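You operate a simulated robot arm through the tools that you are given. There is no shell and no other tool. Be economical: measure what you need, move in short steps, check, and stop when the job is done.

Carry out the task below with a simulated two-armed robot. There is one attempt and no reset: what you move stays moved.

JOB
Wipe up the spill on the top of the numbered bench with the red rag and put it back.

Only the result counts: the job must be done as asked and must still hold three seconds after the hand-in. Knocking over, shifting, dropping, spilling or breaking anything else fails it.

ROBOT AND FRAMES
Two 7-joint arms with two-finger parallel grippers on one trunk, on a base that drives. Base frame: it is fixed to the floor where the robot stands at the start and does not move with it; the origin is under the middle of the robot, x ahead of it, y to its left, z up; the surface under the hand at the start is at about z = 0.85. Units: m, rad, N and s.
The left shoulder is at the start at [0.05, 0.168, 1.182], the right one opposite. With the tool pointing down near the work surface each hand reaches from about 0.18 to 0.66 m from the robot's upright axis, wherever it stands, measured 20 degrees to its own side. Payload 1.57 kg a hand.
Tool frame (each hand has its own): the origin (TCP) lies between the finger pads and is the grasp point; the fingertips stand 0.03 m ahead of it; z points along the fingers, y is the line along which they close. The gripper opens to 0.08 m. The fingers are 0.017 m wide and 0.012 m thick; the gripper's body (0.04 by 0.082 m) begins 0.08 m behind the TCP.
Orientation is told as [roll, pitch, yaw] about the base's x, y, z axes, in that order, counted from this pose: with the fingers straight down and closing along the base's y, the tool's x points along the base's -x, its y along +y and its z along -z.

CONTROLS
- The arms move only by the tool nudge_tool. It takes "left_commands", "right_commands" or both (then of equal length, played together; a hand with none holds still); each is a list of rows, each a list of 7 numbers: the shift along the tool's x, y, z in cm, then the turn, a rotation vector about the tool's x, y, z in rad, then the gripper command, from -1 (fully open) to 1 (shut), values between in proportion. In form: [[tx, ty, tz, ax, ay, az, gripper], ...]. A call has 1 to 20 rows; each row is the pose to reach, as a shift and turn from the pose commanded when the call began, along the tool's axes at that moment. Rows are played at 5 a second. More than 0.05 m and 0.15 rad between two rows, or a gripper value outside its range, and nothing of the call is played. A pose out of reach is approached as far as the arm can. The call stops where the force on the tool passes 40 N (or 10 N more than at its start, if that is more) or the arm is blocked; 0.2 s more then pass. Each finger travels about 0.045 m/s and halts on what it meets, pressing with about 24 N; the grip force reading is that of the motor and also rises with nothing between the fingers. The clock runs only during rows and for 0.2 s after the last one: add rows that repeat a pose to give the fingers time. It gives the time, the measured TCP pose, the force on the tool (base axes), the opening and the grip force at its end, in the units of the frame above (readings bear some noise), with the torque about the TCP (base axes, N m) and any sound that the robot's microphone picked up.
- Cameras (640 x 400 px; columns grow to the right, rows downward): "scene" is now at [0.1229, 0.0333, 1.3921]; the picture's right is [0.41, -0.91, 0.00], its down [-0.65, -0.29, -0.70] and it looks along [0.64, 0.28, -0.72] (base axes); focal length 276 px, centre (320, 200). "left" rides on the left gripper at [0.072, 0.007, -0.122] in its tool frame; the picture's right is [-0.09, 1.00, 0.00], its down [-0.84, -0.08, -0.54] and it looks along [-0.54, -0.05, 0.84] (tool axes); focal length 238 px, centre (320, 200). "right" rides on the right gripper at [0.072, -0.007, -0.122] in its tool frame; the picture's right is [0.09, 1.00, 0.00], its down [-0.84, 0.08, -0.54] and it looks along [-0.54, 0.05, 0.84] (tool axes); focal length 238 px, centre (320, 200).
- get_image(camera): a new picture of that camera. No time passes.
- raise_lower(by): slides the trunk up (or, below 0, down) by that many m; the arms and the scene camera ride with it, the base frame stays. It gives what a move gives, with no picture.
- steer(legs): drives the robot by 1 to 6 legs, each [ahead, left, turn to the left] in m, m and rad, along the robot's own axes; the way and the turn of a leg run together, so that a leg with both is an arc; at most 1.5 m and 3.142 rad a leg. The arms and the cameras ride along, it lands a little off, and it stops where it bumps. It gives what a move gives.
- head_to(pan, tilt): turns the head with the scene camera to pan (to the left, within 1.396 rad either way) and tilt (down, from -0.506 to 1.204), counted from straight ahead of the robot. It gives what a move gives.
- pixel_to_xyz(camera, pixels): for up to 12 pixels [column, row] of the newest picture of that camera ("zoom" is the newest enlarged one), the place [x, y, z] in the base frame of the surface seen there, good to about 0.002 m, but the place of the scene camera against the robot may be out by one fixed shift of up to 0.025 m in any direction. No time passes.
- inspect(camera, box): a new picture of the part [left, top, right, bottom] of that camera's present view, enlarged. No time passes.
- close_job(): hands the job in; it is judged then, once.

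Keep the steps short. Do not move on a guess: measure, check each grasp and each placing, and mend mistakes. In all there are 80 turns and 58 pictures (those below and enlarged ones count). Leave the grippers open and the arms clear of the work at the hand-in unless told otherwise, and finish with a single line.

The tools are called after "Request:" by a JSON object that holds its "fn" and its "kwargs". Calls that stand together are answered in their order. nudge_tool: Moves the arms, as the interface text tells. Its arguments: {"type":"object","properties":{"left_commands":{"type":"array","items":{"type":"array","items":{"type":"number"}}},"right_commands":{"type":"array","items":{"type":"array","items":{"type":"number"}}}},"required":[]} The other tools are called the same way: raise_lower (by) slides the trunk up or down; steer (legs) drives the base; head_to (pan, tilt) turns the head that bears the scene camera; get_image (camera) takes a picture; pixel_to_xyz (camera, pixels) gives the place of the surface under pixels of a picture; inspect (camera, box) takes an enlarged picture of a part of a camera's view; close_job () hands the job in.

At the start:

```text
t: 0.0
left_tool_pos: [0.3215, 0.3922, 1.083]
left_ee_rot: [-0.003, 0.0, 0.002]
left_force: [0.4, 0.3, 1.3]
left_torque: [0.02, 0.02, 0.01]
left_gripper_width: 0.08
left_grasp_force: 0.2
right_tool_pos: [0.4111, 0.016, 1.093]
right_ee_rot: [0.0, 0.001, 0.001]
right_force: [-0.7, 0.1, 0.2]
right_torque: [0.0, 0.03, -0.02]
right_gripper_width: 0.0799
right_grasp_force: 0.1
trunk travel left (down, up): [-0.35, 0.093]
robot x, y, heading: [-0.001, -0.0036, 0.004]
head pan, tilt: [0.421, 0.801]
```

scene: 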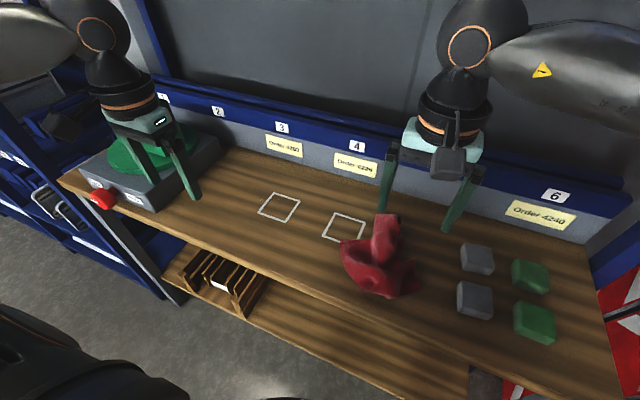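
right: 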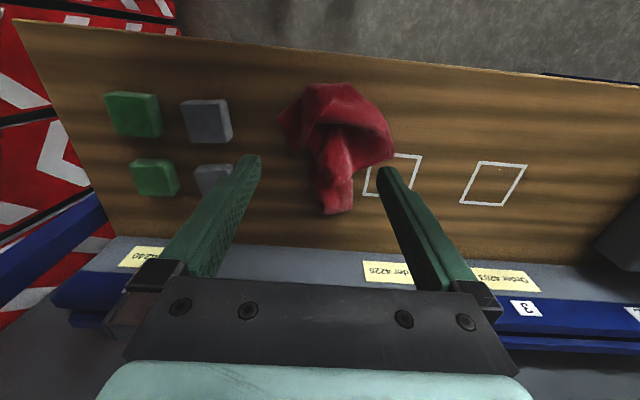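
left: 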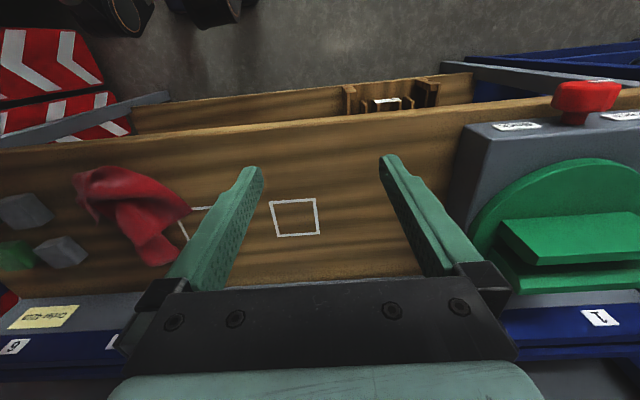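

The bench in front carries number tags 1 to 6, with the red rag near (380,260). I can't see a spill yet, so I'll enlarge the bench top and look around.

Request:
{"fn": "inspect", "kwargs": {"camera": "scene", "box": [200, 140, 640, 400]}}

Request:
{"fn": "inspect", "kwargs": {"camera": "right", "box": [20, 20, 640, 300]}}

```text
1.45 times, centred on (420, 270) of scene
```

zoom: 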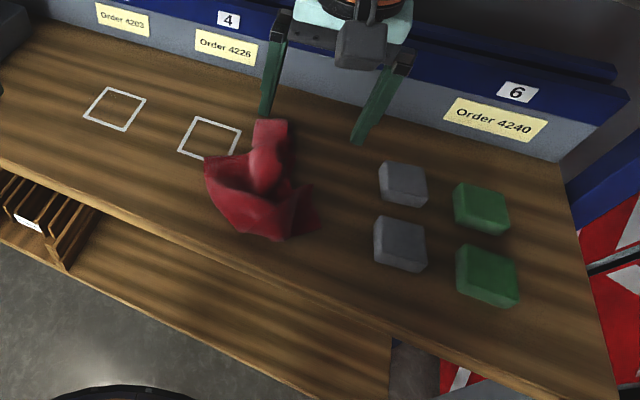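

```text
1.03 times, centred on (330, 160) of right (not enlarged: the box is as wide or as high as the picture)
```

zoom: 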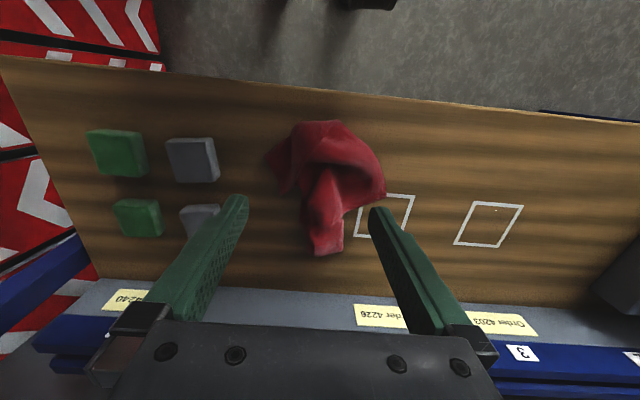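

No spill shows on this bench top. It may lie under the rag or on another bench, so I'll turn the head to look around.

Request:
{"fn": "head_to", "kwargs": {"pan": -0.9, "tilt": 0.5}}

Request:
{"fn": "get_image", "kwargs": {"camera": "scene"}}

Request:
{"fn": "head_to", "kwargs": {"pan": 1.35, "tilt": 0.5}}

Request:
{"fn": "get_image", "kwargs": {"camera": "scene"}}

Request:
{"fn": "head_to", "kwargs": {"pan": 0.0, "tilt": 1.0}}

Request:
{"fn": "get_image", "kwargs": {"camera": "scene"}}

```text
t: 1.5
left_tool_pos: [0.3222, 0.3925, 1.0823]
left_ee_rot: [-0.001, 0.001, 0.0]
left_force: [-0.5, 0.2, 0.1]
left_torque: [0.01, -0.02, 0.01]
left_gripper_width: 0.08
left_grasp_force: 0.1
right_tool_pos: [0.4106, 0.0164, 1.0934]
right_ee_rot: [0.001, -0.001, 0.0]
right_force: [0.1, -0.3, -0.3]
right_torque: [0.01, 0.0, -0.01]
right_gripper_width: 0.0802
right_grasp_force: 0.1
trunk travel left (down, up): [-0.35, 0.093]
robot x, y, heading: [-0.0026, 0.001, 0.0]
head pan, tilt: [-0.901, 0.499]
```

```text
52 pictures are left
```

scene: 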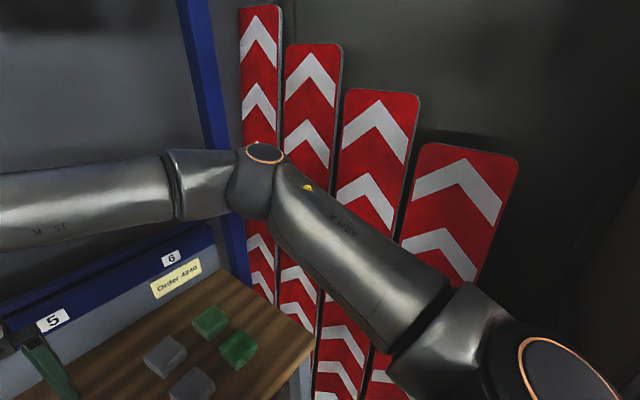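

```text
t: 3.6
left_tool_pos: [0.3222, 0.3918, 1.0832]
left_ee_rot: [-0.002, -0.002, 0.0]
left_force: [0.4, 0.1, 0.4]
left_torque: [0.04, 0.01, 0.0]
left_gripper_width: 0.08
left_grasp_force: 0.0
right_tool_pos: [0.4102, 0.0167, 1.0928]
right_ee_rot: [0.0, 0.0, -0.001]
right_force: [-0.4, -0.8, -0.1]
right_torque: [0.01, -0.03, -0.01]
right_gripper_width: 0.0798
right_grasp_force: 0.0
trunk travel left (down, up): [-0.35, 0.093]
robot x, y, heading: [-0.0011, 0.0001, -0.002]
head pan, tilt: [1.349, 0.499]
```

```text
51 pictures are left
```

scene: 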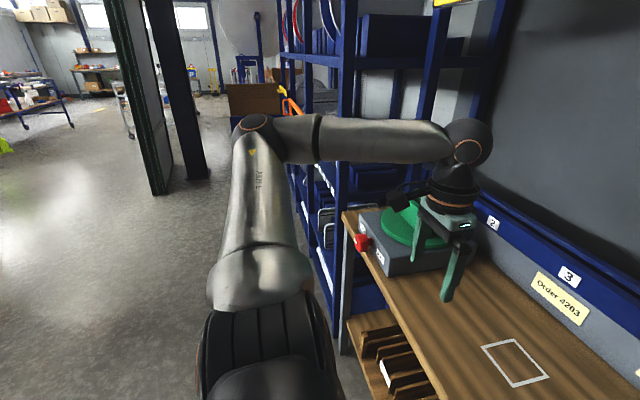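

```text
t: 5.1
left_tool_pos: [0.3219, 0.3928, 1.0832]
left_ee_rot: [-0.001, -0.001, 0.001]
left_force: [-0.1, -0.2, 0.1]
left_torque: [-0.03, 0.06, 0.0]
left_gripper_width: 0.0802
left_grasp_force: 0.0
right_tool_pos: [0.41, 0.0162, 1.0928]
right_ee_rot: [0.001, 0.0, 0.0]
right_force: [-1.2, -0.2, 0.1]
right_torque: [0.03, -0.01, 0.0]
right_gripper_width: 0.0798
right_grasp_force: 0.0
trunk travel left (down, up): [-0.35, 0.093]
robot x, y, heading: [-0.0005, -0.0022, 0.001]
head pan, tilt: [0.0, 1.0]
```

```text
50 pictures are left
```

scene: 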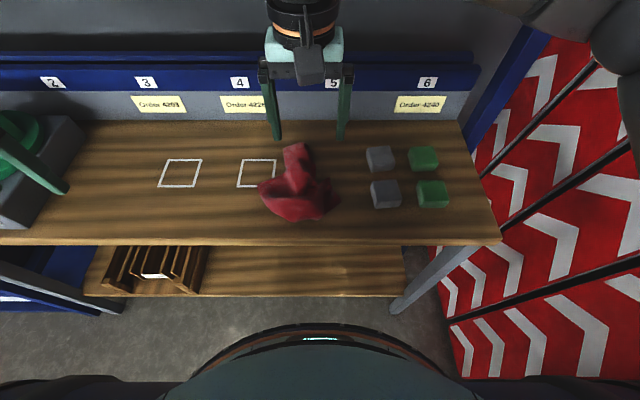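

The numbered bench is this one. I'll enlarge its top in two halves to look for a faint film.

Request:
{"fn": "inspect", "kwargs": {"camera": "scene", "box": [220, 120, 500, 250]}}

Request:
{"fn": "inspect", "kwargs": {"camera": "scene", "box": [50, 120, 280, 250]}}

Request:
{"fn": "pixel_to_xyz", "kwargs": {"camera": "scene", "pixels": [[296, 150], [298, 178], [300, 205], [265, 193], [330, 200], [284, 187], [377, 151], [378, 185], [340, 160], [300, 235], [161, 186], [238, 186]]}}

```text
2.29 times, centred on (360, 185) of scene
```

zoom: 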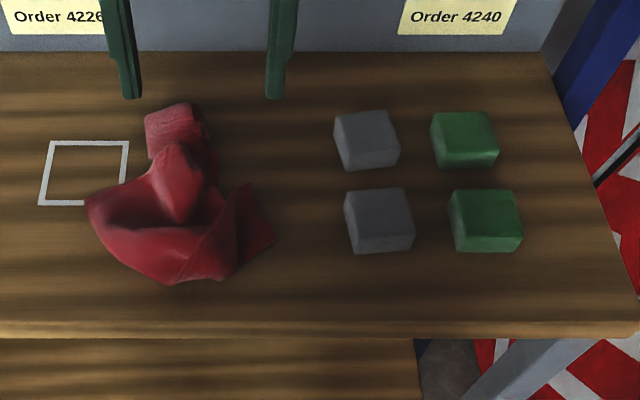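

```text
2.78 times, centred on (165, 185) of scene
```

zoom: 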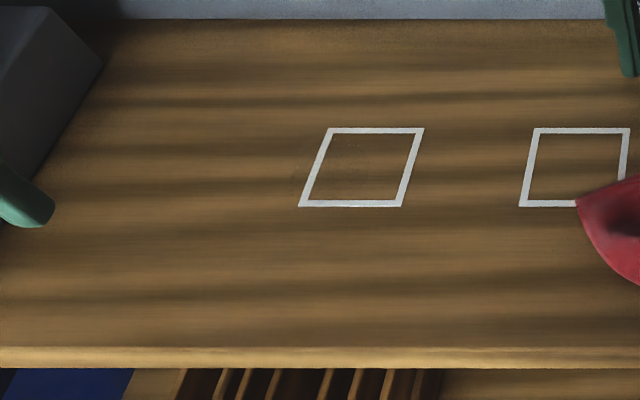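

```text
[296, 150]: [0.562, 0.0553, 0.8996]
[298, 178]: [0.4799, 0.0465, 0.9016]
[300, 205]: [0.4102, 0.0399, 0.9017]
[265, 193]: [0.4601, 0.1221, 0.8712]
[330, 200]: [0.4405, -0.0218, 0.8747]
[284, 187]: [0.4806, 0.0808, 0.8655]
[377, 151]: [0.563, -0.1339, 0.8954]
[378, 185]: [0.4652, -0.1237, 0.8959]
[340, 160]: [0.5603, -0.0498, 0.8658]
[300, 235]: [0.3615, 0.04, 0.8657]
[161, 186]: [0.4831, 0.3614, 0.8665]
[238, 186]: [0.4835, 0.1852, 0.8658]
```

No spill is clear yet, though there may be a faint smudge inside the first square. I'll look at it with the left camera and from higher up with the scene camera.

Request:
{"fn": "inspect", "kwargs": {"camera": "left", "box": [230, 130, 440, 280]}}

Request:
{"fn": "inspect", "kwargs": {"camera": "scene", "box": [140, 140, 220, 200]}}

Request:
{"fn": "inspect", "kwargs": {"camera": "scene", "box": [225, 130, 365, 230]}}

```text
2.67 times, centred on (335, 205) of left
```

zoom: 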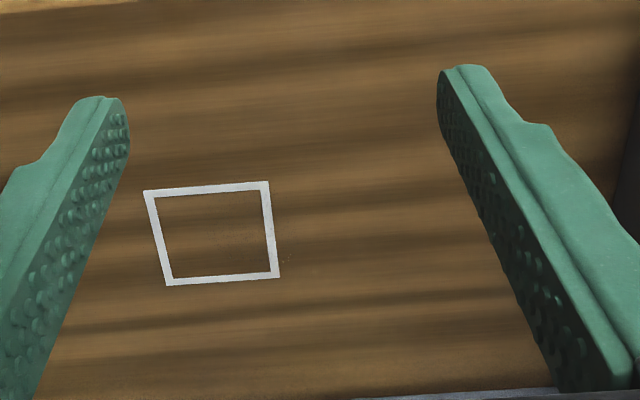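

```text
6.67 times, centred on (180, 170) of scene
```

zoom: 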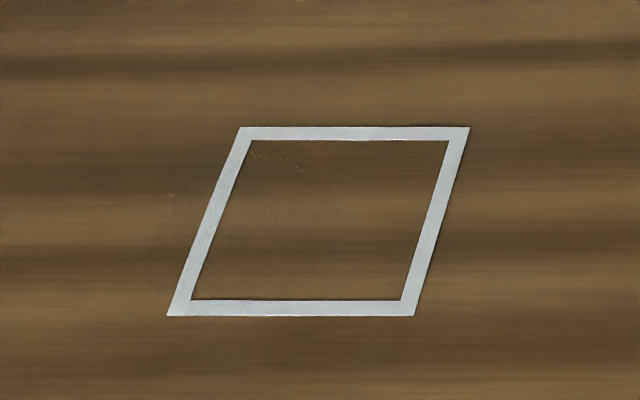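

```text
4.00 times, centred on (295, 180) of scene
```

zoom: 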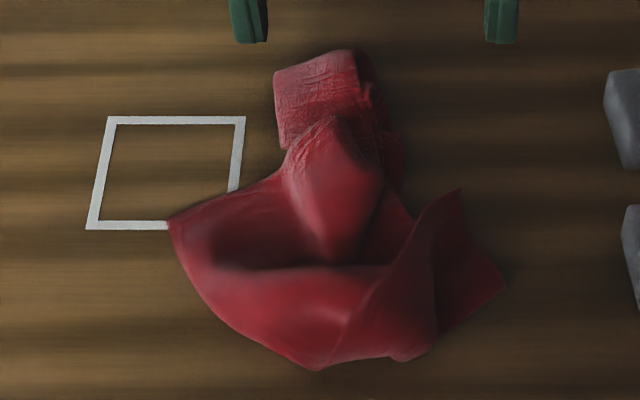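

In the enlarged view of square 1 there is a faint clear film at about zoom (150–330,150–300), around its left half. I'll lower the left hand towards it for a closer look, staying well above the table.

Request:
{"fn": "nudge_tool", "kwargs": {"left_commands": [[-2, -2, 3, 0, 0, 0, -1], [-4, -3.5, 6, 0, 0, 0, -1], [-6, -5, 10, 0, 0, 0, -1], [-6, -5, 10, 0, 0, 0, -1]]}}

Request:
{"fn": "get_image", "kwargs": {"camera": "left"}}

Request:
{"fn": "inspect", "kwargs": {"camera": "left", "box": [230, 120, 430, 245]}}

```text
t: 6.1
left_tool_pos: [0.3819, 0.3407, 0.9819]
left_ee_rot: [-0.001, -0.002, -0.001]
left_force: [0.4, 0.0, 0.3]
left_torque: [0.05, 0.02, 0.01]
left_gripper_width: 0.08
left_grasp_force: 0.1
right_tool_pos: [0.4105, 0.0172, 1.0934]
right_ee_rot: [-0.001, -0.001, 0.0]
right_force: [0.4, 0.0, 0.9]
right_torque: [-0.01, -0.01, -0.02]
right_gripper_width: 0.0799
right_grasp_force: 0.1
trunk travel left (down, up): [-0.35, 0.093]
robot x, y, heading: [0.0005, -0.002, 0.003]
head pan, tilt: [0.0, 1.0]
```

```text
44 pictures are left
```

left: 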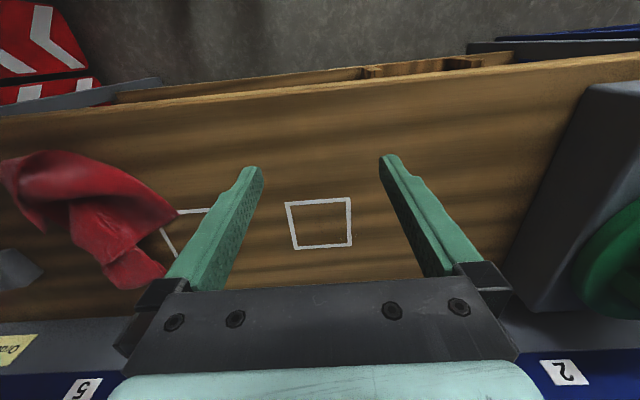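

```text
3.20 times, centred on (330, 182) of left
```

zoom: 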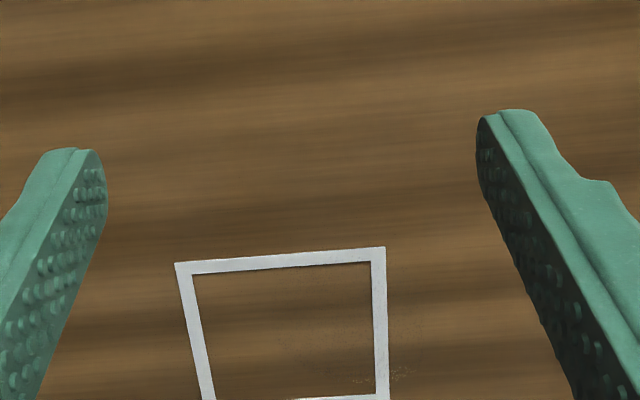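

The film shows at the square's far-left corner. I'll enlarge the area around (335,230).

Request:
{"fn": "inspect", "kwargs": {"camera": "left", "box": [275, 190, 395, 265]}}

Request:
{"fn": "pixel_to_xyz", "kwargs": {"camera": "zoom", "pixels": [[320, 200], [55, 70], [400, 50], [400, 300], [120, 310], [300, 180], [340, 300], [480, 200]]}}

```text
5.33 times, centred on (335, 228) of left
```

zoom: 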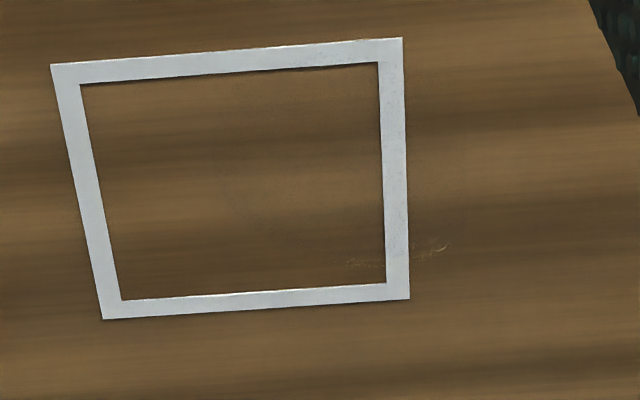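

```text
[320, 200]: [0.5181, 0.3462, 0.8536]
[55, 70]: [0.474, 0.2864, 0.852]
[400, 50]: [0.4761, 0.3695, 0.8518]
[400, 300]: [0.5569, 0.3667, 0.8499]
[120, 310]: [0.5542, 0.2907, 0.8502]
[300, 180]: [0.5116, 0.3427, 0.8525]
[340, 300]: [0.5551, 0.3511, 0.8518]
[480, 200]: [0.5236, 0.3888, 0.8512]
```

The glints and speckle put the film at the square's left side. I'll convert its visible edges from the scene picture.

Request:
{"fn": "pixel_to_xyz", "kwargs": {"camera": "scene", "pixels": [[154, 182], [156, 172], [170, 162], [182, 172], [178, 184], [161, 186], [196, 186], [170, 174], [128, 174], [90, 150], [63, 187], [40, 200]]}}

Request:
{"fn": "inspect", "kwargs": {"camera": "scene", "box": [145, 150, 200, 192]}}

```text
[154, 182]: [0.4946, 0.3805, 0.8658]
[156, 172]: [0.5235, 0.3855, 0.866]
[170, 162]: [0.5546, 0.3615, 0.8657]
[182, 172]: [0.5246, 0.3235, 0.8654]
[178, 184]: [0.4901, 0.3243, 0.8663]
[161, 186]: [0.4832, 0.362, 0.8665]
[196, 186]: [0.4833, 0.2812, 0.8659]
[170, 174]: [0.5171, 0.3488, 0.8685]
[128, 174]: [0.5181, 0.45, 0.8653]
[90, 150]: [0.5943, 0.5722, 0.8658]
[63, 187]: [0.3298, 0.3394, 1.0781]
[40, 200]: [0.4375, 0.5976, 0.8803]
```

```text
9.52 times, centred on (172, 171) of scene
```

zoom: 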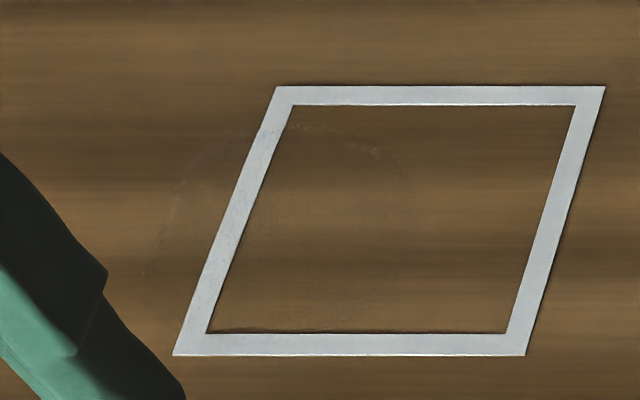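

The film is a disc of about 3–4 cm radius, centred near (0.51,0.36). Next I'll measure the rag with the right wrist camera, which has no fixed shift.

Request:
{"fn": "get_image", "kwargs": {"camera": "right"}}

Request:
{"fn": "inspect", "kwargs": {"camera": "right", "box": [260, 70, 420, 225]}}

Request:
{"fn": "pixel_to_xyz", "kwargs": {"camera": "right", "pixels": [[337, 200], [322, 190], [350, 185], [335, 180], [330, 160], [345, 160], [320, 140], [365, 130], [335, 95], [385, 145], [290, 120], [337, 211]]}}

```text
40 pictures are left
```

right: 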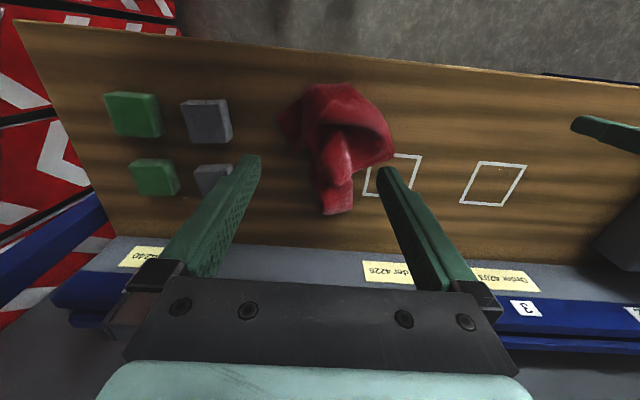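

```text
2.58 times, centred on (340, 148) of right
```

zoom: 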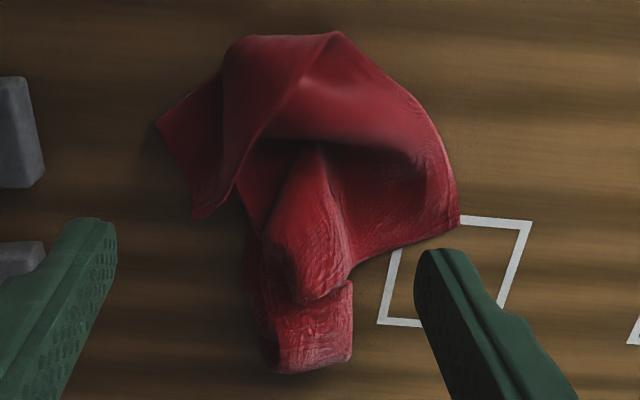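

```text
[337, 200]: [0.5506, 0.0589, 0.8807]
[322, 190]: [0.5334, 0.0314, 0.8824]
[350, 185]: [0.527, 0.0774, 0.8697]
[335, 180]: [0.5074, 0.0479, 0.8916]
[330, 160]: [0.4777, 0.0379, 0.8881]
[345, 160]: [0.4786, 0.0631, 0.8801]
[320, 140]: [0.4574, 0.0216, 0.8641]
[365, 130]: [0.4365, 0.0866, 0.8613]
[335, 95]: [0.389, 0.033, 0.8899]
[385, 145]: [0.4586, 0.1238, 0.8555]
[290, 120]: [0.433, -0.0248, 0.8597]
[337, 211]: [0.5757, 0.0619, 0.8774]
```

The rag's ridge runs along x at about (0.505,0.050), with its top at z 0.892 and a width of about 4.5 cm. I'll move the right hand out to its side, then bring the left hand over the ridge, holding it high.

Request:
{"fn": "nudge_tool", "kwargs": {"right_commands": [[2, -4.5, 0, 0, 0, 0, -1], [4, -9, 0, 0, 0, 0, -1], [6, -13.5, 0, 0, 0, 0, -1], [8, -18, 0, 0, 0, 0, -1], [8, -22, 0, 0, 0, 0, -1], [8, -22, 0, 0, 0, 0, -1]]}}

Request:
{"fn": "nudge_tool", "kwargs": {"left_commands": [[0, 0, -4, 0, 0, 0, -1], [-2, -4, -4, 0, 0, 0, -1], [-4, -8, -4, 0, 0, 0, -1], [-6, -12, -4, 0, 0, 0, -1], [-8, -16, -4, 0, 0, 0, -1], [-9, -20, -4, 0, 0, 0, -1], [-10, -24, -4, 0, 0, 0, -1], [-12, -28, -4, 0, 0, 0, -1], [-12.4, -29.1, -4, 0, 0, 0, -1], [-12.4, -29.1, -4, 0, 0, 0, -1]]}}

Request:
{"fn": "get_image", "kwargs": {"camera": "left"}}

Request:
{"fn": "get_image", "kwargs": {"camera": "scene"}}

```text
t: 7.5
left_tool_pos: [0.3816, 0.34, 0.9814]
left_ee_rot: [-0.003, 0.0, 0.001]
left_force: [-0.5, -0.3, -0.8]
left_torque: [0.02, 0.0, 0.0]
left_gripper_width: 0.0799
left_grasp_force: 0.1
right_tool_pos: [0.3312, -0.2022, 1.0904]
right_ee_rot: [0.0, 0.0, 0.001]
right_force: [-0.6, 0.4, 0.4]
right_torque: [-0.04, 0.03, 0.0]
right_gripper_width: 0.0801
right_grasp_force: 0.0
trunk travel left (down, up): [-0.35, 0.093]
robot x, y, heading: [0.0009, -0.0032, 0.003]
head pan, tilt: [0.0, 1.0]
```

```text
t: 9.7
left_tool_pos: [0.4454, 0.1414, 1.0345]
left_ee_rot: [-0.002, 0.0, 0.0]
left_force: [0.2, 0.3, 0.5]
left_torque: [0.0, -0.01, -0.03]
left_gripper_width: 0.08
left_grasp_force: 0.1
left hand out of reach, approached as far as the arm can: row 6, 7, 8, 9, 10
right_tool_pos: [0.3308, -0.2029, 1.0915]
right_ee_rot: [0.0, 0.001, 0.0]
right_force: [0.6, -0.2, -0.5]
right_torque: [0.0, -0.04, 0.02]
right_gripper_width: 0.0801
right_grasp_force: 0.1
trunk travel left (down, up): [-0.35, 0.093]
robot x, y, heading: [-0.0054, 0.0022, -0.001]
head pan, tilt: [0.0, 1.0]
```

```text
38 pictures are left
```

left: 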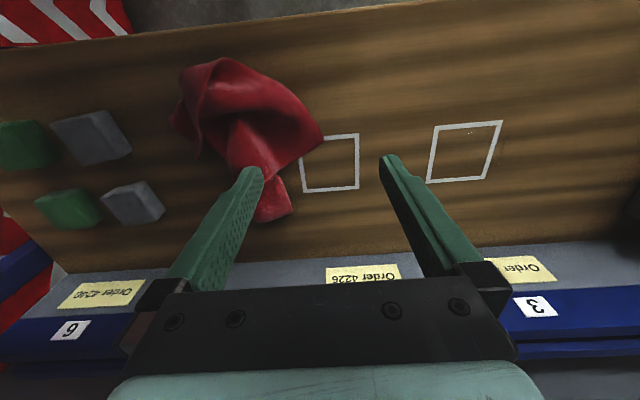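

```text
37 pictures are left
```

scene: 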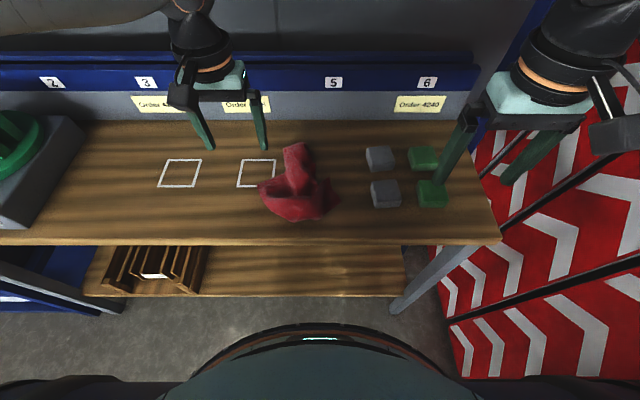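

The left hand stops short at y≈0.14. Turning the base to the right by about 0.3 rad would put the rag in its good zone. First I'll measure how far away the striped panels on the right are.

Request:
{"fn": "pixel_to_xyz", "kwargs": {"camera": "scene", "pixels": [[465, 340], [530, 370], [520, 240], [600, 190], [620, 300], [560, 60], [495, 238], [450, 130], [300, 105], [60, 140], [20, 215]]}}

Request:
{"fn": "head_to", "kwargs": {"pan": -1.3, "tilt": 0.6}}

Request:
{"fn": "get_image", "kwargs": {"camera": "scene"}}

Request:
{"fn": "pixel_to_xyz", "kwargs": {"camera": "scene", "pixels": [[100, 300], [200, 300], [300, 300], [400, 300], [150, 200], [250, 150], [350, 150], [450, 200], [320, 380], [500, 300]]}}

```text
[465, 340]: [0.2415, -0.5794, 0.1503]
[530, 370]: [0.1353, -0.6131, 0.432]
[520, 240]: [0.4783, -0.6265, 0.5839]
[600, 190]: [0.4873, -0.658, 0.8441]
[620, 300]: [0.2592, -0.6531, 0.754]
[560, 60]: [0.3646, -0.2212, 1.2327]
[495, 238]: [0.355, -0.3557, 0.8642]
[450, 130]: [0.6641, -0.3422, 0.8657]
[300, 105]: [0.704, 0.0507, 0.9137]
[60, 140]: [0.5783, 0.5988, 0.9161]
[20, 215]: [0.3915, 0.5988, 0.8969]
```

```text
t: 11.2
left_tool_pos: [0.4461, 0.1417, 1.0348]
left_ee_rot: [-0.001, 0.002, -0.001]
left_force: [-0.3, -0.5, 0.2]
left_torque: [-0.03, 0.0, 0.02]
left_gripper_width: 0.0799
left_grasp_force: 0.0
right_tool_pos: [0.3308, -0.2034, 1.0916]
right_ee_rot: [-0.001, 0.0, 0.0]
right_force: [0.4, 0.0, -0.5]
right_torque: [0.02, 0.03, 0.02]
right_gripper_width: 0.0799
right_grasp_force: 0.1
trunk travel left (down, up): [-0.35, 0.093]
robot x, y, heading: [0.0009, 0.0011, -0.003]
head pan, tilt: [-1.3, 0.6]
```

```text
36 pictures are left
```

scene: 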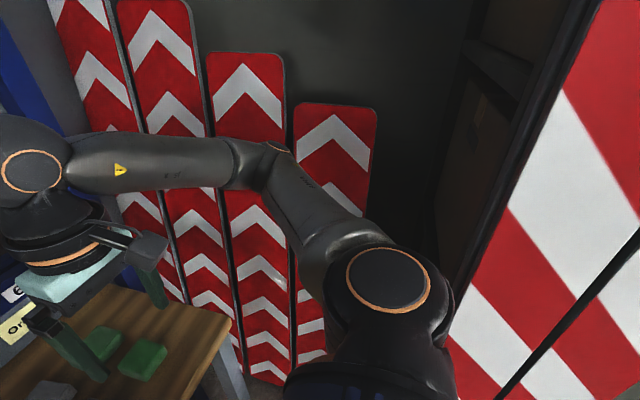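

```text
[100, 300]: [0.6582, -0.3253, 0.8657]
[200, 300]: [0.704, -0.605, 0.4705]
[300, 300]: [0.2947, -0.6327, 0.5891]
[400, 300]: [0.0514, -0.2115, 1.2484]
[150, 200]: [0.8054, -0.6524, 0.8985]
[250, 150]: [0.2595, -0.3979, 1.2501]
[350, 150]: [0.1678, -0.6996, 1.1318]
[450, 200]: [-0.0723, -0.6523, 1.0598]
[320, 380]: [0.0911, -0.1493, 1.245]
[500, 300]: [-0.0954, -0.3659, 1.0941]
```

The space to the right is tight: panels at y≈-0.65 and another object at (-0.1,-0.37). Before driving, I'll check whether the left hand reaches further with x pulled back and a lower height.

Request:
{"fn": "nudge_tool", "kwargs": {"left_commands": [[3, 0, 2, 0, 0, 0, -1], [5, -2, 4, 0, 0, 0, -1], [5, -5, 4, 0, 0, 0, -1], [5, -9, 4, 0, 0, 0, -1], [5, -9, 4, 0, 0, 0, -1]]}}

```text
t: 12.3
left_tool_pos: [0.3798, 0.1128, 1.0112]
left_ee_rot: [-0.002, 0.0, 0.002]
left_force: [-0.3, 0.4, -0.4]
left_torque: [0.01, 0.0, -0.06]
left_gripper_width: 0.0798
left_grasp_force: 0.0
left hand out of reach, approached as far as the arm can: row 3, 4, 5
right_tool_pos: [0.3295, -0.2025, 1.0918]
right_ee_rot: [0.0, 0.0, -0.001]
right_force: [-0.7, 0.5, 0.2]
right_torque: [0.04, 0.0, -0.01]
right_gripper_width: 0.0801
right_grasp_force: 0.1
trunk travel left (down, up): [-0.35, 0.093]
robot x, y, heading: [-0.0005, 0.0002, 0.001]
head pan, tilt: [-1.3, 0.6]
```

A wrist joint is probably at its limit. I'll let the tool turn along with the arm's swing (clockwise from above) and try again.

Request:
{"fn": "nudge_tool", "kwargs": {"left_commands": [[0, 0, 0, 0, 0, 0.15, -1], [0, 0, 0, 0, 0, 0.3, -1], [0, 0, 0, 0, 0, 0.4, -1], [-3, -3, 0, 0, 0, 0.4, -1], [-6, -5, 0, 0, 0, 0.4, -1], [-9, -6, 0, 0, 0, 0.4, -1], [-9, -6, 0, 0, 0, 0.4, -1]]}}

```text
t: 13.9
left_tool_pos: [0.4234, 0.1306, 1.0221]
left_ee_rot: [-0.001, -0.003, -0.4]
left_force: [0.2, 0.6, 0.0]
left_torque: [0.02, 0.01, 0.02]
left_gripper_width: 0.08
left_grasp_force: 0.1
left hand out of reach, approached as far as the arm can: row 4, 5, 6, 7
right_tool_pos: [0.3308, -0.2016, 1.0919]
right_ee_rot: [0.0, 0.001, 0.002]
right_force: [0.1, 0.4, 1.6]
right_torque: [0.03, 0.03, -0.01]
right_gripper_width: 0.08
right_grasp_force: 0.1
trunk travel left (down, up): [-0.35, 0.093]
robot x, y, heading: [0.0004, 0.0001, -0.002]
head pan, tilt: [-1.3, 0.6]
```

The limit isn't at the wrist. The right hand started at the same bearing it would need for the rag, so I'll use it and drive the base left to reach the spill. First I'll lift the left hand, undo its turn, and look left for clearance.

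Request:
{"fn": "nudge_tool", "kwargs": {"left_commands": [[0, 0, -3, 0, 0, -0.15, -1], [0, 0, -6, 0, 0, -0.3, -1], [0, 0, -9, 0, 0, -0.4, -1], [0, 0, -9, 0, 0, -0.4, -1]]}}

Request:
{"fn": "nudge_tool", "kwargs": {"left_commands": [[2, 4, 0, 0, 0, 0, -1], [5, 8, -1, 0, 0, 0, -1], [8, 12, -2, 0, 0, 0, -1], [11, 15, -3, 0, 0, 0, -1], [13, 15, -4, 0, 0, 0, -1], [13, 15, -4, 0, 0, 0, -1]]}}

Request:
{"fn": "head_to", "kwargs": {"pan": 1.2, "tilt": 0.7}}

Request:
{"fn": "get_image", "kwargs": {"camera": "scene"}}

Request:
{"fn": "pixel_to_xyz", "kwargs": {"camera": "scene", "pixels": [[330, 200], [300, 130], [345, 260], [370, 220], [420, 200], [360, 160], [345, 330], [400, 60], [250, 200], [350, 100], [480, 330], [330, 60]]}}

```text
t: 14.9
left_tool_pos: [0.4202, 0.1288, 1.111]
left_ee_rot: [-0.001, 0.001, -0.003]
left_force: [-0.2, -0.7, 0.3]
left_torque: [0.0, -0.03, 0.0]
left_gripper_width: 0.0799
left_grasp_force: 0.0
right_tool_pos: [0.3312, -0.2023, 1.0907]
right_ee_rot: [0.0, -0.001, 0.001]
right_force: [-0.1, 0.2, -0.2]
right_torque: [0.01, -0.02, 0.0]
right_gripper_width: 0.08
right_grasp_force: 0.1
trunk travel left (down, up): [-0.35, 0.093]
robot x, y, heading: [-0.0006, 0.0002, 0.003]
head pan, tilt: [-1.3, 0.6]
```

```text
refused: row 2 steps farther than a row can; nothing moved
```

```text
t: 17.2
left_tool_pos: [0.4213, 0.1294, 1.1107]
left_ee_rot: [-0.002, -0.001, 0.0]
left_force: [-0.1, -0.4, -0.2]
left_torque: [0.02, 0.01, 0.0]
left_gripper_width: 0.0799
left_grasp_force: 0.0
right_tool_pos: [0.3302, -0.2014, 1.0909]
right_ee_rot: [-0.001, 0.0, -0.001]
right_force: [0.2, 0.4, 0.6]
right_torque: [0.02, 0.04, 0.0]
right_gripper_width: 0.0802
right_grasp_force: 0.1
trunk travel left (down, up): [-0.35, 0.093]
robot x, y, heading: [0.0005, -0.0, 0.0]
head pan, tilt: [1.201, 0.7]
```

```text
35 pictures are left
```

scene: 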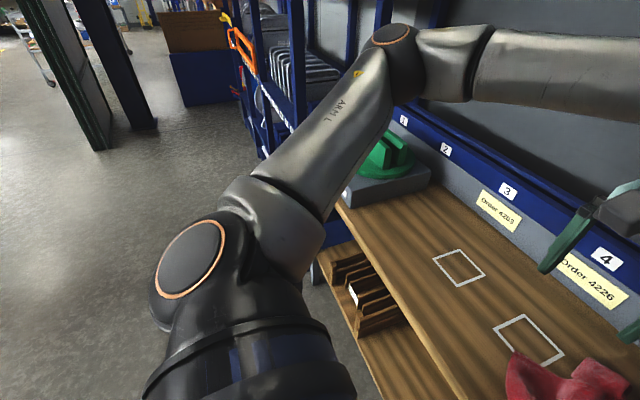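

```text
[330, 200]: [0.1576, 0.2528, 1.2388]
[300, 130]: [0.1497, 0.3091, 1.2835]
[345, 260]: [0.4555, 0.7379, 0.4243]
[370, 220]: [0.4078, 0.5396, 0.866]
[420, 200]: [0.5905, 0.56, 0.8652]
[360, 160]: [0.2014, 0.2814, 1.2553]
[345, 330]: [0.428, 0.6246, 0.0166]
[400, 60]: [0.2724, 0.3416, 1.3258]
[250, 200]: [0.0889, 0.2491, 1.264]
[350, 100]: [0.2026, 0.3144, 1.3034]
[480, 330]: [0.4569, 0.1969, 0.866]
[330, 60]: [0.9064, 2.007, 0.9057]
```

The left hand's retreat was refused because one step was too long, so I'll send it with smaller steps. I'll also measure the shelf at the left.

Request:
{"fn": "nudge_tool", "kwargs": {"left_commands": [[2, 3, 0, 0, 0, 0, -1], [4, 6, -1, 0, 0, 0, -1], [6, 9, -2, 0, 0, 0, -1], [8, 12, -3, 0, 0, 0, -1], [10, 15, -4, 0, 0, 0, -1], [13, 15, -4, 0, 0, 0, -1], [13, 15, -4, 0, 0, 0, -1]]}}

Request:
{"fn": "head_to", "kwargs": {"pan": 1.2, "tilt": 0.5}}

Request:
{"fn": "get_image", "kwargs": {"camera": "scene"}}

Request:
{"fn": "pixel_to_xyz", "kwargs": {"camera": "scene", "pixels": [[240, 110], [265, 150], [265, 205], [300, 60], [300, 120], [330, 230], [385, 180], [400, 220], [350, 20], [250, 80], [410, 210]]}}

```text
t: 18.8
left_tool_pos: [0.2904, 0.2819, 1.1497]
left_ee_rot: [-0.002, 0.001, 0.001]
left_force: [-1.5, -1.5, 0.3]
left_torque: [0.01, 0.02, 0.0]
left_gripper_width: 0.08
left_grasp_force: 0.0
right_tool_pos: [0.3303, -0.2015, 1.0912]
right_ee_rot: [0.0, 0.0, 0.001]
right_force: [-0.5, 0.7, 0.4]
right_torque: [0.04, 0.0, 0.06]
right_gripper_width: 0.0798
right_grasp_force: 0.1
trunk travel left (down, up): [-0.35, 0.093]
robot x, y, heading: [0.0024, 0.0048, -0.001]
head pan, tilt: [1.201, 0.7]
```

```text
t: 19.6
left_tool_pos: [0.2907, 0.2818, 1.1495]
left_ee_rot: [-0.002, 0.0, 0.0]
left_force: [0.9, -0.1, 0.5]
left_torque: [-0.01, 0.0, 0.0]
left_gripper_width: 0.0799
left_grasp_force: 0.1
right_tool_pos: [0.3309, -0.2029, 1.0913]
right_ee_rot: [0.001, -0.001, 0.0]
right_force: [0.3, 0.4, 0.2]
right_torque: [0.02, -0.05, -0.01]
right_gripper_width: 0.08
right_grasp_force: 0.0
trunk travel left (down, up): [-0.35, 0.093]
robot x, y, heading: [0.0042, 0.0007, -0.001]
head pan, tilt: [1.201, 0.499]
```

```text
34 pictures are left
```

scene: 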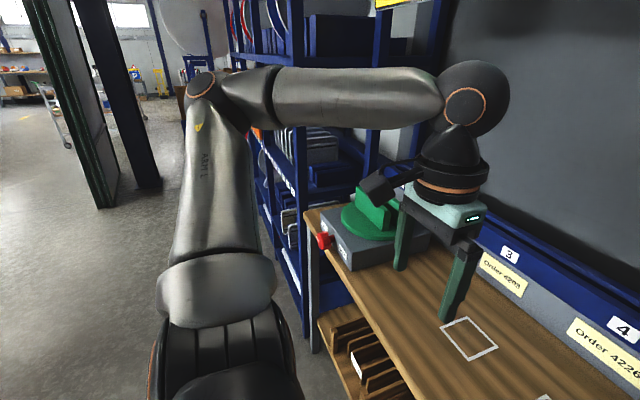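

```text
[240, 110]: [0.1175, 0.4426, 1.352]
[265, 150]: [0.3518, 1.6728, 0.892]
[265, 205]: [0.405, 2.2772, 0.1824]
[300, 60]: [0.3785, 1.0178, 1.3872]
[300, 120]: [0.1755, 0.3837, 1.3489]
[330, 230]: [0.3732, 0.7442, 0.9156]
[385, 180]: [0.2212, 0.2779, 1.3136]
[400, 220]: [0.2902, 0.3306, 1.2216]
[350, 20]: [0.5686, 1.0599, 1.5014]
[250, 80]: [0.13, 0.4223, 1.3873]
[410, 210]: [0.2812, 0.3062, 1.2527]
```

The left arm has a clear way for a 0.3 m drive: the shelf is at y≥1.0 and the floor is open. Now I'll bring the right hand over the rag ridge, staying high.

Request:
{"fn": "nudge_tool", "kwargs": {"right_commands": [[-2, 4, 0, 0, 0, 0, -1], [-4, 8, 0, 0, 0, 0, -1], [-6, 12, 0, 0, 0, 0, -1], [-8, 16, 0, 0, 0, 0, -1], [-10, 20, 0, 0, 0, 0, -1], [-13, 23, 2, 0, 0, 0, -1], [-16, 25.2, 4, 0, 0, 0, -1], [-17.4, 25.2, 8, 0, 0, 0, -1], [-17.4, 25.2, 10, 0, 0, 0, -1], [-17.4, 25.2, 10, 0, 0, 0, -1]]}}

Request:
{"fn": "get_image", "kwargs": {"camera": "right"}}

```text
t: 21.8
left_tool_pos: [0.2907, 0.2828, 1.15]
left_ee_rot: [-0.002, -0.002, 0.0]
left_force: [1.1, 0.5, -0.2]
left_torque: [0.02, 0.01, 0.02]
left_gripper_width: 0.0801
left_grasp_force: 0.1
right_tool_pos: [0.5055, 0.0496, 0.99]
right_ee_rot: [-0.001, 0.001, -0.001]
right_force: [0.5, 0.0, -0.4]
right_torque: [-0.05, -0.06, -0.01]
right_gripper_width: 0.0798
right_grasp_force: 0.0
trunk travel left (down, up): [-0.35, 0.093]
robot x, y, heading: [0.0003, -0.0, 0.002]
head pan, tilt: [1.201, 0.499]
```

```text
33 pictures are left
```

right: 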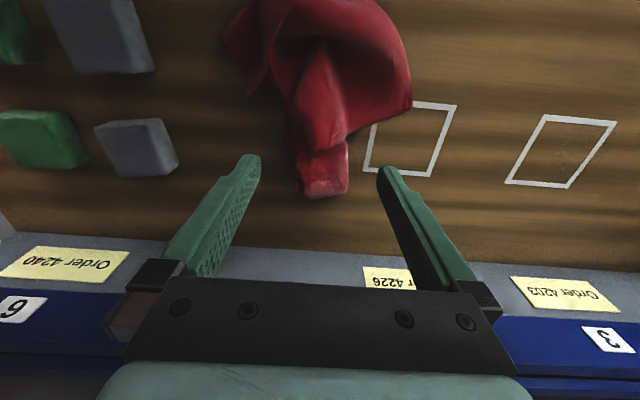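

The hand is at (0.505,0.050,0.990), and the ridge is between the fingers at (320,120–195). I'll measure its sides here and look at the film again.

Request:
{"fn": "pixel_to_xyz", "kwargs": {"camera": "right", "pixels": [[320, 190], [300, 175], [345, 165], [322, 165], [300, 145], [346, 140], [320, 140], [320, 110], [295, 110], [345, 115], [320, 75], [360, 130]]}}

Request:
{"fn": "inspect", "kwargs": {"camera": "right", "box": [490, 95, 640, 200]}}

```text
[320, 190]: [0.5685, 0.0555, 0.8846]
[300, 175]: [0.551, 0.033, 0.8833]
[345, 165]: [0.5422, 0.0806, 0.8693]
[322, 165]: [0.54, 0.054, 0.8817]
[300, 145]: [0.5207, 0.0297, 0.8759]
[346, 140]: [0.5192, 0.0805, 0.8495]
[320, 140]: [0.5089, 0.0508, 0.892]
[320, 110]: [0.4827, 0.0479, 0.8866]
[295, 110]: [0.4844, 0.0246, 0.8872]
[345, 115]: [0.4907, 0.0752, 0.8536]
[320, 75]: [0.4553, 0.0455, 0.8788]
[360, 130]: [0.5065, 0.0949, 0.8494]
```

```text
3.81 times, centred on (565, 148) of right
```

zoom: 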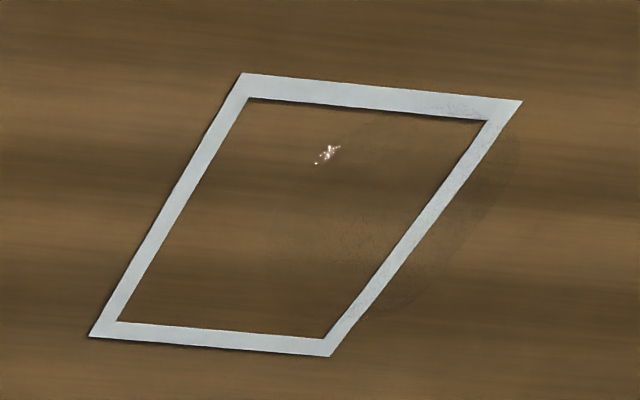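

The film now shows plainly as a disc at zoom (280–520,105–310). I'll get its edge coordinates, then descend onto the ridge to TCP z≈0.886.

Request:
{"fn": "pixel_to_xyz", "kwargs": {"camera": "zoom", "pixels": [[400, 108], [515, 150], [480, 230], [390, 312], [280, 240], [300, 180], [400, 210]]}}

Request:
{"fn": "nudge_tool", "kwargs": {"right_commands": [[0, 0, 3, 0, 0, 0, -1], [0, 0, 6, 0, 0, 0, -1], [0, 0, 8.5, 0, 0, 0, -1], [0, 0, 10.4, 0, 0, 0, -1], [0, 0, 10.4, 0, 0, 0, -1]]}}

Request:
{"fn": "get_image", "kwargs": {"camera": "right"}}

```text
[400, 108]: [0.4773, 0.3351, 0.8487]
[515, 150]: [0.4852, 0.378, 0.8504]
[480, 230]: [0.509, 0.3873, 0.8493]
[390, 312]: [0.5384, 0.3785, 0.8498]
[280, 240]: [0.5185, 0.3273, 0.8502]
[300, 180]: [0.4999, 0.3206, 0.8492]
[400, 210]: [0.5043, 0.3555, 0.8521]
```

```text
t: 22.9
left_tool_pos: [0.2904, 0.2819, 1.1496]
left_ee_rot: [-0.002, 0.0, 0.0]
left_force: [-0.4, 0.0, 0.5]
left_torque: [-0.01, 0.03, -0.01]
left_gripper_width: 0.0802
left_grasp_force: 0.0
right_tool_pos: [0.5052, 0.0472, 0.8877]
right_ee_rot: [-0.001, 0.0, 0.001]
right_force: [1.0, -0.2, 0.1]
right_torque: [0.01, -0.02, -0.01]
right_gripper_width: 0.08
right_grasp_force: 0.0
trunk travel left (down, up): [-0.35, 0.093]
robot x, y, heading: [0.0002, -0.0004, 0.003]
head pan, tilt: [1.201, 0.499]
```

```text
31 pictures are left
```

right: 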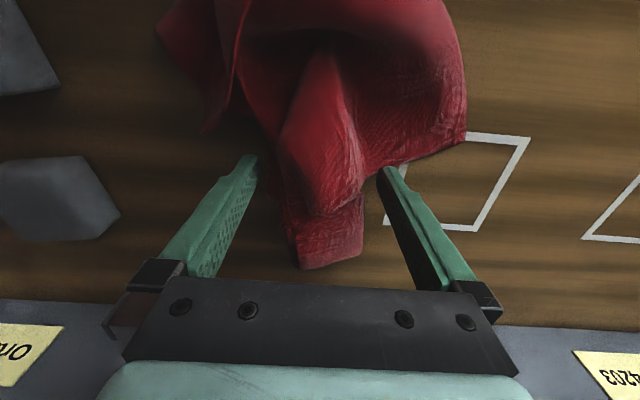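

Both fingers straddle the ridge with nothing touched. The film's centre is (0.508,0.354) with a radius of about 0.033 m. I'll close the gripper on the ridge.

Request:
{"fn": "nudge_tool", "kwargs": {"right_commands": [[0, 0, 0, 0, 0, 0, 1], [0, 0, 0, 0, 0, 0, 1], [0, 0, 0, 0, 0, 0, 1], [0, 0, 0, 0, 0, 0, 1], [0, 0, 0, 0, 0, 0, 1], [0, 0, 0, 0, 0, 0, 1]]}}

Request:
{"fn": "get_image", "kwargs": {"camera": "right"}}

```text
t: 24.4
left_tool_pos: [0.2908, 0.2817, 1.1505]
left_ee_rot: [-0.002, -0.002, 0.0]
left_force: [0.5, 0.8, -0.9]
left_torque: [-0.03, -0.01, 0.0]
left_gripper_width: 0.0799
left_grasp_force: 0.1
right_tool_pos: [0.5051, 0.048, 0.8891]
right_ee_rot: [-0.001, 0.0, -0.001]
right_force: [0.0, -0.5, 2.6]
right_torque: [0.01, 0.0, 0.03]
right_gripper_width: 0.0066
right_grasp_force: 23.9
trunk travel left (down, up): [-0.35, 0.093]
robot x, y, heading: [-0.0001, 0.0019, -0.001]
head pan, tilt: [1.201, 0.499]
```

```text
30 pictures are left
```

right: 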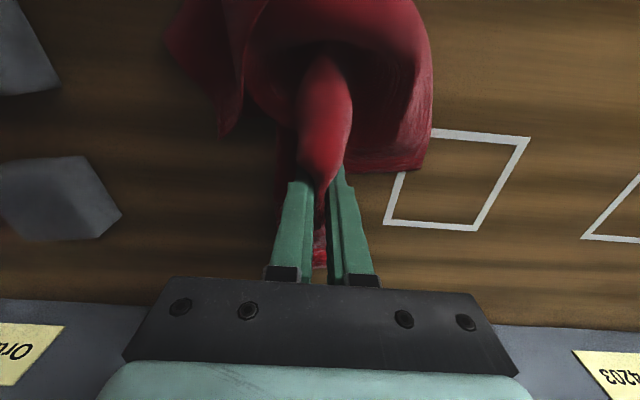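

The soft cloth is pinched, with the opening at 6.6 mm and 24 N. I'll lift it 10 cm and check the hold.

Request:
{"fn": "nudge_tool", "kwargs": {"right_commands": [[0, 0, -2, 0, 0, 0, 1], [0, 0, -5, 0, 0, 0, 1], [0, 0, -8, 0, 0, 0, 1], [0, 0, -12, 0, 0, 0, 1], [0, 0, -12, 0, 0, 0, 1]]}}

Request:
{"fn": "head_to", "kwargs": {"pan": 0.2, "tilt": 0.95}}

Request:
{"fn": "get_image", "kwargs": {"camera": "scene"}}

Request:
{"fn": "get_image", "kwargs": {"camera": "right"}}

```text
t: 25.6
left_tool_pos: [0.2913, 0.2811, 1.1503]
left_ee_rot: [0.0, 0.0, -0.001]
left_force: [-0.3, -0.4, 0.3]
left_torque: [-0.02, 0.02, 0.02]
left_gripper_width: 0.0801
left_grasp_force: 0.1
right_tool_pos: [0.5046, 0.0495, 1.0093]
right_ee_rot: [0.001, -0.001, -0.001]
right_force: [-0.1, 0.4, 0.3]
right_torque: [0.07, 0.03, 0.0]
right_gripper_width: 0.0063
right_grasp_force: 24.0
trunk travel left (down, up): [-0.35, 0.093]
robot x, y, heading: [-0.0026, -0.0024, -0.001]
head pan, tilt: [1.201, 0.499]
```

```text
t: 26.8
left_tool_pos: [0.2898, 0.2823, 1.1513]
left_ee_rot: [-0.003, 0.001, 0.0]
left_force: [-1.0, -0.2, -0.3]
left_torque: [-0.01, 0.01, -0.01]
left_gripper_width: 0.0799
left_grasp_force: 0.1
right_tool_pos: [0.5039, 0.0511, 1.0093]
right_ee_rot: [0.0, -0.001, 0.001]
right_force: [0.1, -0.4, -0.2]
right_torque: [0.04, -0.01, -0.01]
right_gripper_width: 0.0066
right_grasp_force: 24.0
trunk travel left (down, up): [-0.35, 0.093]
robot x, y, heading: [-0.0015, 0.0019, -0.0]
head pan, tilt: [0.201, 0.949]
```

```text
29 pictures are left
```

scene: 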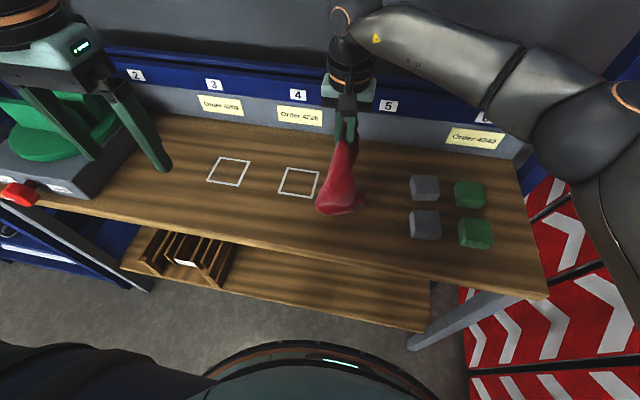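

```text
28 pictures are left
```

right: 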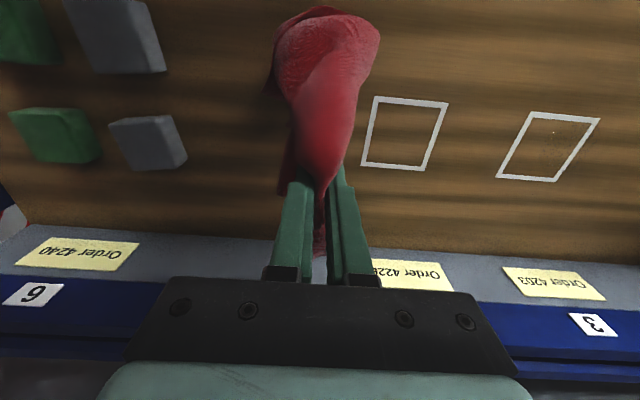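

The rag is held and hangs from the fingers. I'll drive the base straight left by 0.30 m so the right hand comes over the film, with both hands high.

Request:
{"fn": "steer", "kwargs": {"legs": [[0, 0.3, 0]]}}

Request:
{"fn": "get_image", "kwargs": {"camera": "scene"}}

Request:
{"fn": "get_image", "kwargs": {"camera": "right"}}

```text
t: 30.0
left_tool_pos: [0.2907, 0.5805, 1.1508]
left_ee_rot: [-0.001, -0.001, 0.002]
left_force: [-0.2, 0.8, -0.7]
left_torque: [0.0, 0.0, 0.0]
left_gripper_width: 0.0801
left_grasp_force: 0.1
right_tool_pos: [0.5044, 0.3506, 1.01]
right_ee_rot: [0.0, 0.001, 0.001]
right_force: [-0.5, -0.4, -0.3]
right_torque: [0.03, 0.04, -0.02]
right_gripper_width: 0.0065
right_grasp_force: 23.9
trunk travel left (down, up): [-0.35, 0.093]
robot x, y, heading: [0.0025, 0.3008, 0.003]
head pan, tilt: [0.201, 0.949]
```

```text
27 pictures are left
```

scene: 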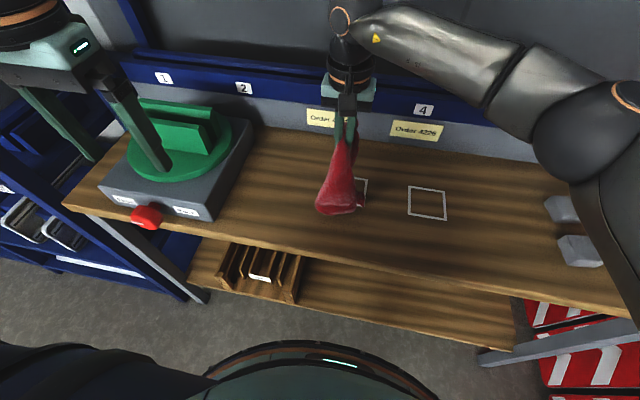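

```text
26 pictures are left
```

right: 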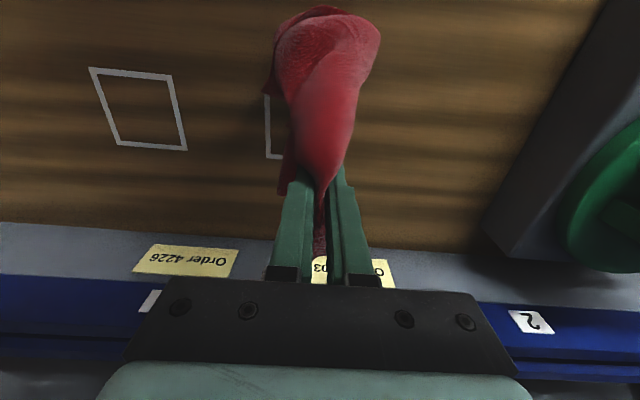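

No bump. The hand is at (0.504,0.351), right over the film, and the cloth's bulk hangs towards the robot. I'll lower it slowly to z≈0.89.

Request:
{"fn": "nudge_tool", "kwargs": {"right_commands": [[0, 0, 3, 0, 0, 0, 1], [0, 0, 6, 0, 0, 0, 1], [0, 0, 9, 0, 0, 0, 1], [0, 0, 11, 0, 0, 0, 1], [0, 0, 12.2, 0, 0, 0, 1], [0, 0, 12.2, 0, 0, 0, 1]]}}

Request:
{"fn": "get_image", "kwargs": {"camera": "right"}}

Request:
{"fn": "inspect", "kwargs": {"camera": "scene", "box": [240, 110, 440, 235]}}

```text
t: 31.4
left_tool_pos: [0.2898, 0.5802, 1.1515]
left_ee_rot: [-0.001, 0.0, 0.002]
left_force: [0.1, 0.3, -0.3]
left_torque: [-0.04, 0.01, -0.01]
left_gripper_width: 0.0803
left_grasp_force: 0.0
right_tool_pos: [0.5056, 0.3488, 0.8881]
right_ee_rot: [0.0, -0.004, 0.002]
right_force: [-0.3, -0.3, 3.5]
right_torque: [0.04, -0.01, 0.0]
right_gripper_width: 0.0065
right_grasp_force: 23.7
trunk travel left (down, up): [-0.35, 0.093]
robot x, y, heading: [0.0008, 0.2972, 0.004]
head pan, tilt: [0.201, 0.949]
```

```text
25 pictures are left
```

right: 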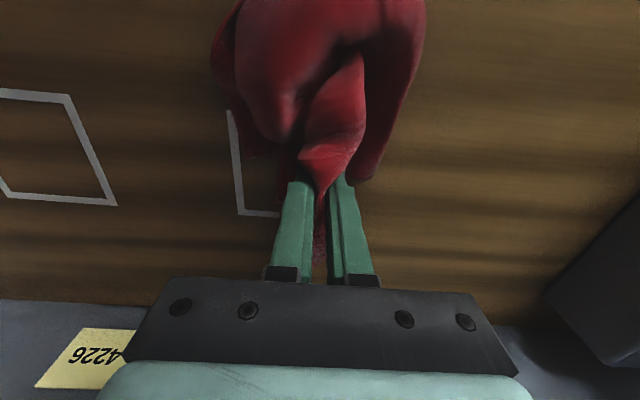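

```text
3.20 times, centred on (340, 172) of scene
```

zoom: 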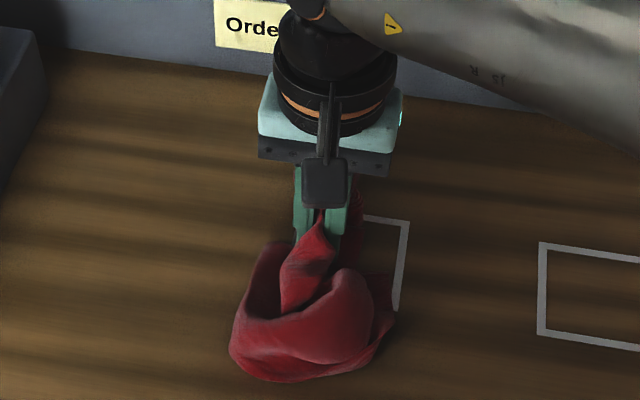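

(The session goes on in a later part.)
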